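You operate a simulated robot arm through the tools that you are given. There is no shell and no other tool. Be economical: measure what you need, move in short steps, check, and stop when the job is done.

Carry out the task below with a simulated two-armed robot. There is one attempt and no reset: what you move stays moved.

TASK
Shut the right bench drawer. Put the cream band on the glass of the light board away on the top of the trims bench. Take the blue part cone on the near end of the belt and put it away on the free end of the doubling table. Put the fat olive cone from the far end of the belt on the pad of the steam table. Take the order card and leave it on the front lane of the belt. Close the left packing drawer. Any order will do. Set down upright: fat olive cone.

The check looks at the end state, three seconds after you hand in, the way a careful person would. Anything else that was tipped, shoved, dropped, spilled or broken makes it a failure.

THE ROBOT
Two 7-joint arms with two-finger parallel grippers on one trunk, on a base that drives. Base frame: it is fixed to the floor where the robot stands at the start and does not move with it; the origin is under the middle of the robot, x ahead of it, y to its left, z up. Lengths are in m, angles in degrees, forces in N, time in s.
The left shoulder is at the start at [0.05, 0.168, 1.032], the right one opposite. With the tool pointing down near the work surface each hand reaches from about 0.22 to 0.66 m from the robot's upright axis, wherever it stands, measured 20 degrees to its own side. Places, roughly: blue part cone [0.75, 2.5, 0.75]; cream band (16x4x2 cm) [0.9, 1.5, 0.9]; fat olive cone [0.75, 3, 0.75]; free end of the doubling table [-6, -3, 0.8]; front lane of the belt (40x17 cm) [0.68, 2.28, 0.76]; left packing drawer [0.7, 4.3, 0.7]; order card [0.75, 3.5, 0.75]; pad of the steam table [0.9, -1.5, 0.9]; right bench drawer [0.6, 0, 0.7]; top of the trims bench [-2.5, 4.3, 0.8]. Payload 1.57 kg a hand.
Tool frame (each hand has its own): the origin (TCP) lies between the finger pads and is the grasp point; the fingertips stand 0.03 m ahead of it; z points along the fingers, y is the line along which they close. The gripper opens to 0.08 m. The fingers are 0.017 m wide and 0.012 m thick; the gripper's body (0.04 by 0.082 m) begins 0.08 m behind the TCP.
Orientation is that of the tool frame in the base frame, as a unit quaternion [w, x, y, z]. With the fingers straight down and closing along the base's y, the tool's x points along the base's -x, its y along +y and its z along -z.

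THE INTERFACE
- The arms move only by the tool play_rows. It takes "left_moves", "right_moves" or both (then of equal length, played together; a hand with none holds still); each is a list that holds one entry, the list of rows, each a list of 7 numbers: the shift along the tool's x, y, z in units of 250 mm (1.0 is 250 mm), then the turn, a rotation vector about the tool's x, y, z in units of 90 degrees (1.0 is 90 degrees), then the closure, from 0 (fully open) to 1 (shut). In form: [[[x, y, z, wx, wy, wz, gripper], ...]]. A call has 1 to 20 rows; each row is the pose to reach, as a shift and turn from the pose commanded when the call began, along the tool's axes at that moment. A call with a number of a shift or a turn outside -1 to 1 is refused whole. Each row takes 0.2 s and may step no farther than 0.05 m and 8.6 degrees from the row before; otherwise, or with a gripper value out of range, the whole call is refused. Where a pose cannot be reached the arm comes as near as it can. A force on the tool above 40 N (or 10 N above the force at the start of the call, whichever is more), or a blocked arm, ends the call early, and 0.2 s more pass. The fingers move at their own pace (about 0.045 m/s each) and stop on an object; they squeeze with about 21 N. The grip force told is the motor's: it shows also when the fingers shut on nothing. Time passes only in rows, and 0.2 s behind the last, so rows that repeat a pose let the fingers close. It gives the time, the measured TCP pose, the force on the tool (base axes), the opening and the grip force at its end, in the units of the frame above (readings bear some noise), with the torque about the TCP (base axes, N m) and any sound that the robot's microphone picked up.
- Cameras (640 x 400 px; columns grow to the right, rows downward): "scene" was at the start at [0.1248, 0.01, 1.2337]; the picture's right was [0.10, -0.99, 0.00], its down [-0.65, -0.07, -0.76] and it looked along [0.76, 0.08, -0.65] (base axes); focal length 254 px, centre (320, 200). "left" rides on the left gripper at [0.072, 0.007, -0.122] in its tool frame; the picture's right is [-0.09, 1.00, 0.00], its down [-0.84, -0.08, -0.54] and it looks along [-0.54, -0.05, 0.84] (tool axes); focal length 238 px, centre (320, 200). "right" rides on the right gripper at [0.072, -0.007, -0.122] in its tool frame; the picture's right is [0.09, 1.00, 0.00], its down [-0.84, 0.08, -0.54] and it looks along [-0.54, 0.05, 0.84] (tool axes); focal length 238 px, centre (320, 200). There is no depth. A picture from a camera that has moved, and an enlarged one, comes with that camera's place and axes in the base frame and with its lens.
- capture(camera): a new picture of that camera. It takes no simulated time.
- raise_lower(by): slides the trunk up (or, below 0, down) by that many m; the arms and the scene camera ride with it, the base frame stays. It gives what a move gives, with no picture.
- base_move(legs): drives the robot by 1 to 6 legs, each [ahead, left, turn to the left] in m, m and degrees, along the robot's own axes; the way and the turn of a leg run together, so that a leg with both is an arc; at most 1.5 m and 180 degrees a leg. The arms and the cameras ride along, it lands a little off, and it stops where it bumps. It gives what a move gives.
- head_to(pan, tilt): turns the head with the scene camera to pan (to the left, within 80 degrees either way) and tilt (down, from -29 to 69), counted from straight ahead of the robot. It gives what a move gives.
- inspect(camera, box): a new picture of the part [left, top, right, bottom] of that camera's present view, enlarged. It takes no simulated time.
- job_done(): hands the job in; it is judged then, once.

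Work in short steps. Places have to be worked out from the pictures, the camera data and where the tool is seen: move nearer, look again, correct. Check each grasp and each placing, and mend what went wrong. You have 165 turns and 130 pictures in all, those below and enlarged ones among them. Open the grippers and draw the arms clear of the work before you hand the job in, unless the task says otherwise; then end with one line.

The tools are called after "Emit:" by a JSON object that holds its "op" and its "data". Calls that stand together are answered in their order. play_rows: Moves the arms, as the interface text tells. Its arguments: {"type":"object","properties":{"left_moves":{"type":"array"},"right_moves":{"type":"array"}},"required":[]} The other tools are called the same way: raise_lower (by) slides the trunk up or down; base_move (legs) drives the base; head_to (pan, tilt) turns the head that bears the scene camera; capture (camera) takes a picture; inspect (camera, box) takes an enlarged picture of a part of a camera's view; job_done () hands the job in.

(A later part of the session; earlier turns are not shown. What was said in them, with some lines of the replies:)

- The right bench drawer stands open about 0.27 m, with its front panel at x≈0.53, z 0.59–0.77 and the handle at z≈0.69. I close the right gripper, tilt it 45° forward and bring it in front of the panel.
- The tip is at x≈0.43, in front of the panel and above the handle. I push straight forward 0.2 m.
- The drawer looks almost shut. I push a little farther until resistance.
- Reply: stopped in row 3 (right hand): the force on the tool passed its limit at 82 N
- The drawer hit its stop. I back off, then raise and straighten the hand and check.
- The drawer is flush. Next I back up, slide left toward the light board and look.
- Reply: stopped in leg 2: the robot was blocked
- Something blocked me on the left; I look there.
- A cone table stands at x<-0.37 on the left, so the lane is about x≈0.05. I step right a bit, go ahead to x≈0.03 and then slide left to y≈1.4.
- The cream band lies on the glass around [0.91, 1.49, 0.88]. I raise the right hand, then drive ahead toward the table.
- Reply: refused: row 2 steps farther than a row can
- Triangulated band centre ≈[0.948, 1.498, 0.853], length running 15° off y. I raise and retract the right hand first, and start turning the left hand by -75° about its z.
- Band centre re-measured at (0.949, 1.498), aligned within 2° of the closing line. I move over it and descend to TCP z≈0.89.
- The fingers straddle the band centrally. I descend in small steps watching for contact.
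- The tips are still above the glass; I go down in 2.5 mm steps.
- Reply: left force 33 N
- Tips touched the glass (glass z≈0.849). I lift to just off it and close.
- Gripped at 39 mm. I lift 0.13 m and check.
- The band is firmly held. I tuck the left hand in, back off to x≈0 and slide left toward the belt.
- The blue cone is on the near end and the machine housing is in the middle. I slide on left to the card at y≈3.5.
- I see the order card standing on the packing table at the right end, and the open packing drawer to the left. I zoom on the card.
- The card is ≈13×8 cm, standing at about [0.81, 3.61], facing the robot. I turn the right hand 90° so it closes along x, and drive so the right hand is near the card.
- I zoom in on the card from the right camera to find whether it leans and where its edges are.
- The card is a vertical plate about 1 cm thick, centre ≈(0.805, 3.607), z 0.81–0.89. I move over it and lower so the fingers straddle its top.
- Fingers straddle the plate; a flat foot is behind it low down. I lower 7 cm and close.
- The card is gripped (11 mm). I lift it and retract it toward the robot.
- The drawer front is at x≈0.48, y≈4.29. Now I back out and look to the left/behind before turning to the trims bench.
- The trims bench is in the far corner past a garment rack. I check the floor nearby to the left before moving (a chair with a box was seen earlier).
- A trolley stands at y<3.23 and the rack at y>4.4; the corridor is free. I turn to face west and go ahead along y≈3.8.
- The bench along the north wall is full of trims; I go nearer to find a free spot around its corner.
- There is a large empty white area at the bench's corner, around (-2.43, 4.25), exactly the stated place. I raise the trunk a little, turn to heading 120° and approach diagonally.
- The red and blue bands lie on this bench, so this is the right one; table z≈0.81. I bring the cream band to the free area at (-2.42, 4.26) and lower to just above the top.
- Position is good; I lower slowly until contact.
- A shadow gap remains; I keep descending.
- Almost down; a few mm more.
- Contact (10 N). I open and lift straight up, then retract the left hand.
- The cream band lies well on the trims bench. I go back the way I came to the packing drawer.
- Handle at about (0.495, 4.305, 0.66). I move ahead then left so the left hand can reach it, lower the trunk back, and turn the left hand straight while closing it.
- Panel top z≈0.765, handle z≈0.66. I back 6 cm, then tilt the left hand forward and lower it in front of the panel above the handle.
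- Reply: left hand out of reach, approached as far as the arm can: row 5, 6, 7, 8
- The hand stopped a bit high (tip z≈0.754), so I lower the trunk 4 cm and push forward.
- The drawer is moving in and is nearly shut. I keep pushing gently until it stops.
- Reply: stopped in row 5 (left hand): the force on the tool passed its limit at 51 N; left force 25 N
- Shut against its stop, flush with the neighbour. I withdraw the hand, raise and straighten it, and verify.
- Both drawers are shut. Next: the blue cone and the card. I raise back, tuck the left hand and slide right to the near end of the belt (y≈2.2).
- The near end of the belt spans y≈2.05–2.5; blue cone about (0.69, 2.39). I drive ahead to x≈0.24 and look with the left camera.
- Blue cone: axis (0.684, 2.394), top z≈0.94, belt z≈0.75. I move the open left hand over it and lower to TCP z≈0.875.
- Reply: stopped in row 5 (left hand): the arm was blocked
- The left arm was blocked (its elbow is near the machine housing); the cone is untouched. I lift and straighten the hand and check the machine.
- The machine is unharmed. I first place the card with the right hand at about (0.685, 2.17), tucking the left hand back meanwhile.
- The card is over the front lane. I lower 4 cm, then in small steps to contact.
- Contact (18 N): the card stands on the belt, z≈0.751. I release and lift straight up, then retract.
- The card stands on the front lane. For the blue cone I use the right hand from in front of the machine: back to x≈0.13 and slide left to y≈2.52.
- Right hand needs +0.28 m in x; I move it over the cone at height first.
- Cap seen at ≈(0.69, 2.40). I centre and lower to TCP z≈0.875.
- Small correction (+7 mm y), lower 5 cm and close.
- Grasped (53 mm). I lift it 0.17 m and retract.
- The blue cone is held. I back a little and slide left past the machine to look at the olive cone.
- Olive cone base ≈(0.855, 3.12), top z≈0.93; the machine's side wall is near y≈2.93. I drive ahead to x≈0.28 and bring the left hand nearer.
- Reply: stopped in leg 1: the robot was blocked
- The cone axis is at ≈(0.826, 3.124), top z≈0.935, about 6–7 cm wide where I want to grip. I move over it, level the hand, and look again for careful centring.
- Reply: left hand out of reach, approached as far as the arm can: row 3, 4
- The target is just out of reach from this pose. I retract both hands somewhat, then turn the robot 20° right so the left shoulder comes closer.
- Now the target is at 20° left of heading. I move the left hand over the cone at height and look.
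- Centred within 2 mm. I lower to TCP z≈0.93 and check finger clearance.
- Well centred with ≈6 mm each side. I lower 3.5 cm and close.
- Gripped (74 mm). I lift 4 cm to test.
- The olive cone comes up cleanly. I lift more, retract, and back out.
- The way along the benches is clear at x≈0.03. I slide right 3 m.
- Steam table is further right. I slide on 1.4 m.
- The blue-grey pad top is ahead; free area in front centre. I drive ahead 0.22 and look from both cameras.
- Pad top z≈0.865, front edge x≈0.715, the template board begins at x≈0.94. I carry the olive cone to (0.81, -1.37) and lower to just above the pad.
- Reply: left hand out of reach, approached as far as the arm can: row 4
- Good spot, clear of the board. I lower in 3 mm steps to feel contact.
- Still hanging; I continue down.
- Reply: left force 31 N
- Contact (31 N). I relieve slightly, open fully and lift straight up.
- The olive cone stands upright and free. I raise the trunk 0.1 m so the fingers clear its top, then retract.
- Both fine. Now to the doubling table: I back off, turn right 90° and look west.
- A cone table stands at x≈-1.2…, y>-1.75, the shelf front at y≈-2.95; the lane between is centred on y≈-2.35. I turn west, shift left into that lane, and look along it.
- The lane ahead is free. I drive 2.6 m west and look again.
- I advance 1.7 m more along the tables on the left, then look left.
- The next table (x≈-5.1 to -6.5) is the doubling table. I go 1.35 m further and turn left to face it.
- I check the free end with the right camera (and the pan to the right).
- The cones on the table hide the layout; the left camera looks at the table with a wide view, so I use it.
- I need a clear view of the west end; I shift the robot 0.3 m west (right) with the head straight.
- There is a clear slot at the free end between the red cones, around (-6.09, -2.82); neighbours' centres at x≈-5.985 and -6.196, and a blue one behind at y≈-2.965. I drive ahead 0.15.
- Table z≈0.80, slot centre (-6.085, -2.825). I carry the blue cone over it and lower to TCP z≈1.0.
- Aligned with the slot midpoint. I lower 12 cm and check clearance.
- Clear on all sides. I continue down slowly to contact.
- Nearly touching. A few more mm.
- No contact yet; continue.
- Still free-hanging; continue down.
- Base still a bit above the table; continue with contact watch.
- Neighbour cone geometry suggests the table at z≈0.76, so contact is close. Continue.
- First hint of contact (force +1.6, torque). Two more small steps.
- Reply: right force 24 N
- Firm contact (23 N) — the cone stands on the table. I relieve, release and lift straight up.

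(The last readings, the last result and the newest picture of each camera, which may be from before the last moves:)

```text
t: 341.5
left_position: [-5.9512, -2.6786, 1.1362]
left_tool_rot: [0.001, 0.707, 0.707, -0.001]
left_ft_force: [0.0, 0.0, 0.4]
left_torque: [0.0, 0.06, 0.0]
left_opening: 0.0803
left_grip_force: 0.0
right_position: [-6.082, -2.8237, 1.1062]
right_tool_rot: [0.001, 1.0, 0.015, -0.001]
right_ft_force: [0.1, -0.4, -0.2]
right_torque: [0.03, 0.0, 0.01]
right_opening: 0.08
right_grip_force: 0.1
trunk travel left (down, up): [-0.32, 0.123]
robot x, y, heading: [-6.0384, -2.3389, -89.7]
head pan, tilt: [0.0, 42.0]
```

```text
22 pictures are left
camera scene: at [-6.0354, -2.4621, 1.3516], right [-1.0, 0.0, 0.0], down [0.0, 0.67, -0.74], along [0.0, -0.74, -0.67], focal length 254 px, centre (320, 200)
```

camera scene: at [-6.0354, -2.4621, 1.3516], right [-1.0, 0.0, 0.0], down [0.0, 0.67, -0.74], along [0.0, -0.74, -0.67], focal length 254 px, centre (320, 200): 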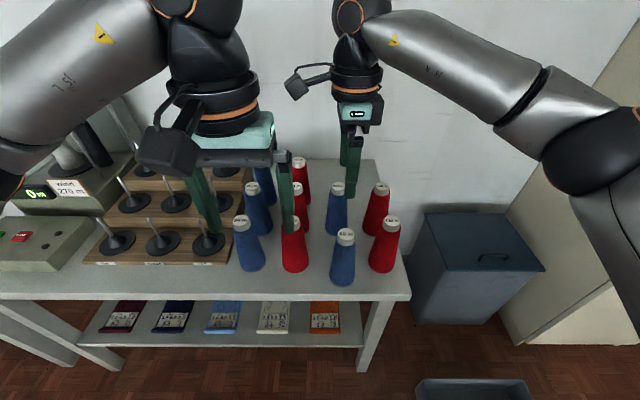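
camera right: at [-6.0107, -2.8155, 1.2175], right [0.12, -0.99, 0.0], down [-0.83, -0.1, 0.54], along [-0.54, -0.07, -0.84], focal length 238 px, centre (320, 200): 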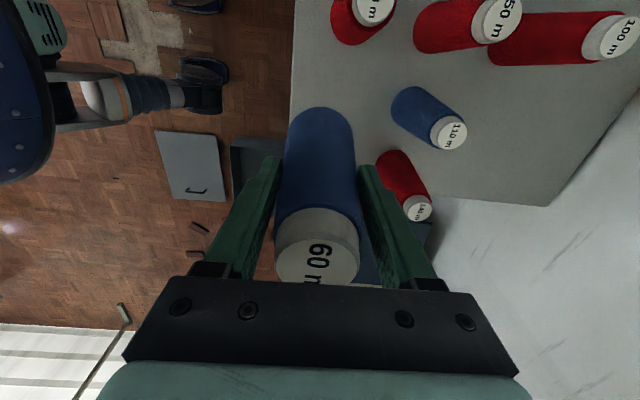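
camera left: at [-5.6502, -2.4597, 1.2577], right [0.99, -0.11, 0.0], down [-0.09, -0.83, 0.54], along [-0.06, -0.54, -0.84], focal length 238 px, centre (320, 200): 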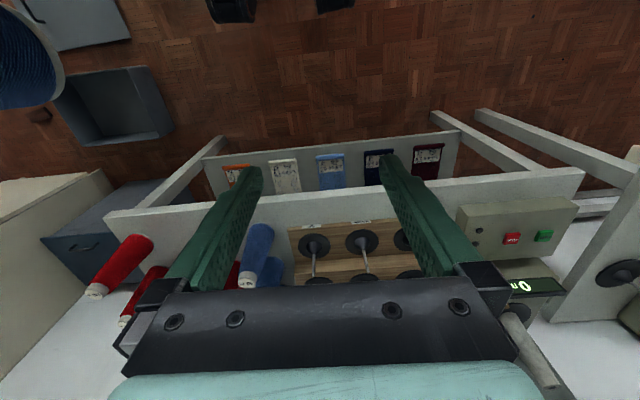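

The blue cone stands upright at the free end and nothing else moved. I back away with both grippers open, then hand in.

Emit:
{"op": "base_move", "data": {"legs": [[-0.35, 0, 0]]}}

Emit:
{"op": "capture", "data": {"camera": "scene"}}

```text
t: 343.8
left_position: [-5.951, -2.3257, 1.1361]
left_tool_rot: [0.0, 0.707, 0.707, 0.0]
left_ft_force: [-0.7, -0.6, -0.2]
left_torque: [-0.04, 0.0, 0.03]
left_opening: 0.0799
left_grip_force: 0.0
right_position: [-6.0837, -2.4707, 1.1071]
right_tool_rot: [0.002, 1.0, 0.014, 0.0]
right_ft_force: [1.1, -0.6, 0.1]
right_torque: [0.01, 0.0, -0.03]
right_opening: 0.0799
right_grip_force: 0.1
trunk travel left (down, up): [-0.32, 0.123]
robot x, y, heading: [-6.0397, -1.9845, -89.5]
head pan, tilt: [0.0, 42.0]
```

```text
21 pictures are left
camera scene: at [-6.0371, -2.1097, 1.3517], right [-1.0, -0.01, 0.0], down [0.0, 0.67, -0.74], along [0.0, -0.74, -0.67], focal length 254 px, centre (320, 200)
```

scene: 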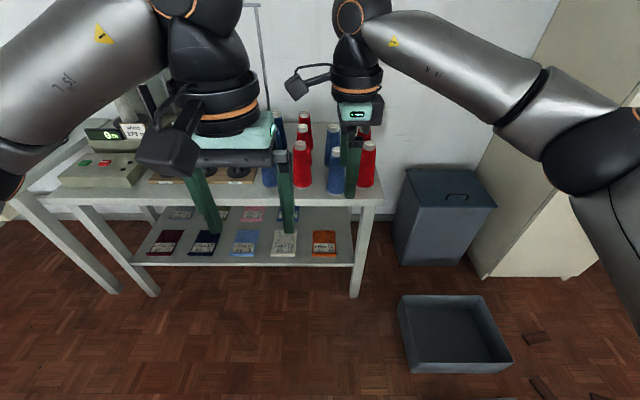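

All six jobs are done and the arms are clear with grippers open; handing in.

Emit:
{"op": "job_done", "data": {}}

```text
The job is handed in.
```

All six parts of the task are done, and I saw each item in place right after doing it: both drawers are shut, the cream band is on the trims bench, and the order card is on the front lane of the belt. The olive cone stands upright on the steam pad, and the blue cone is on the free end of the doubling table. On the way the base bumped something on its left by the cone table and again at the far end of the belt, and the left arm was blocked, probably by the belt machine. Nothing looked tipped or damaged in the pictures afterwards.
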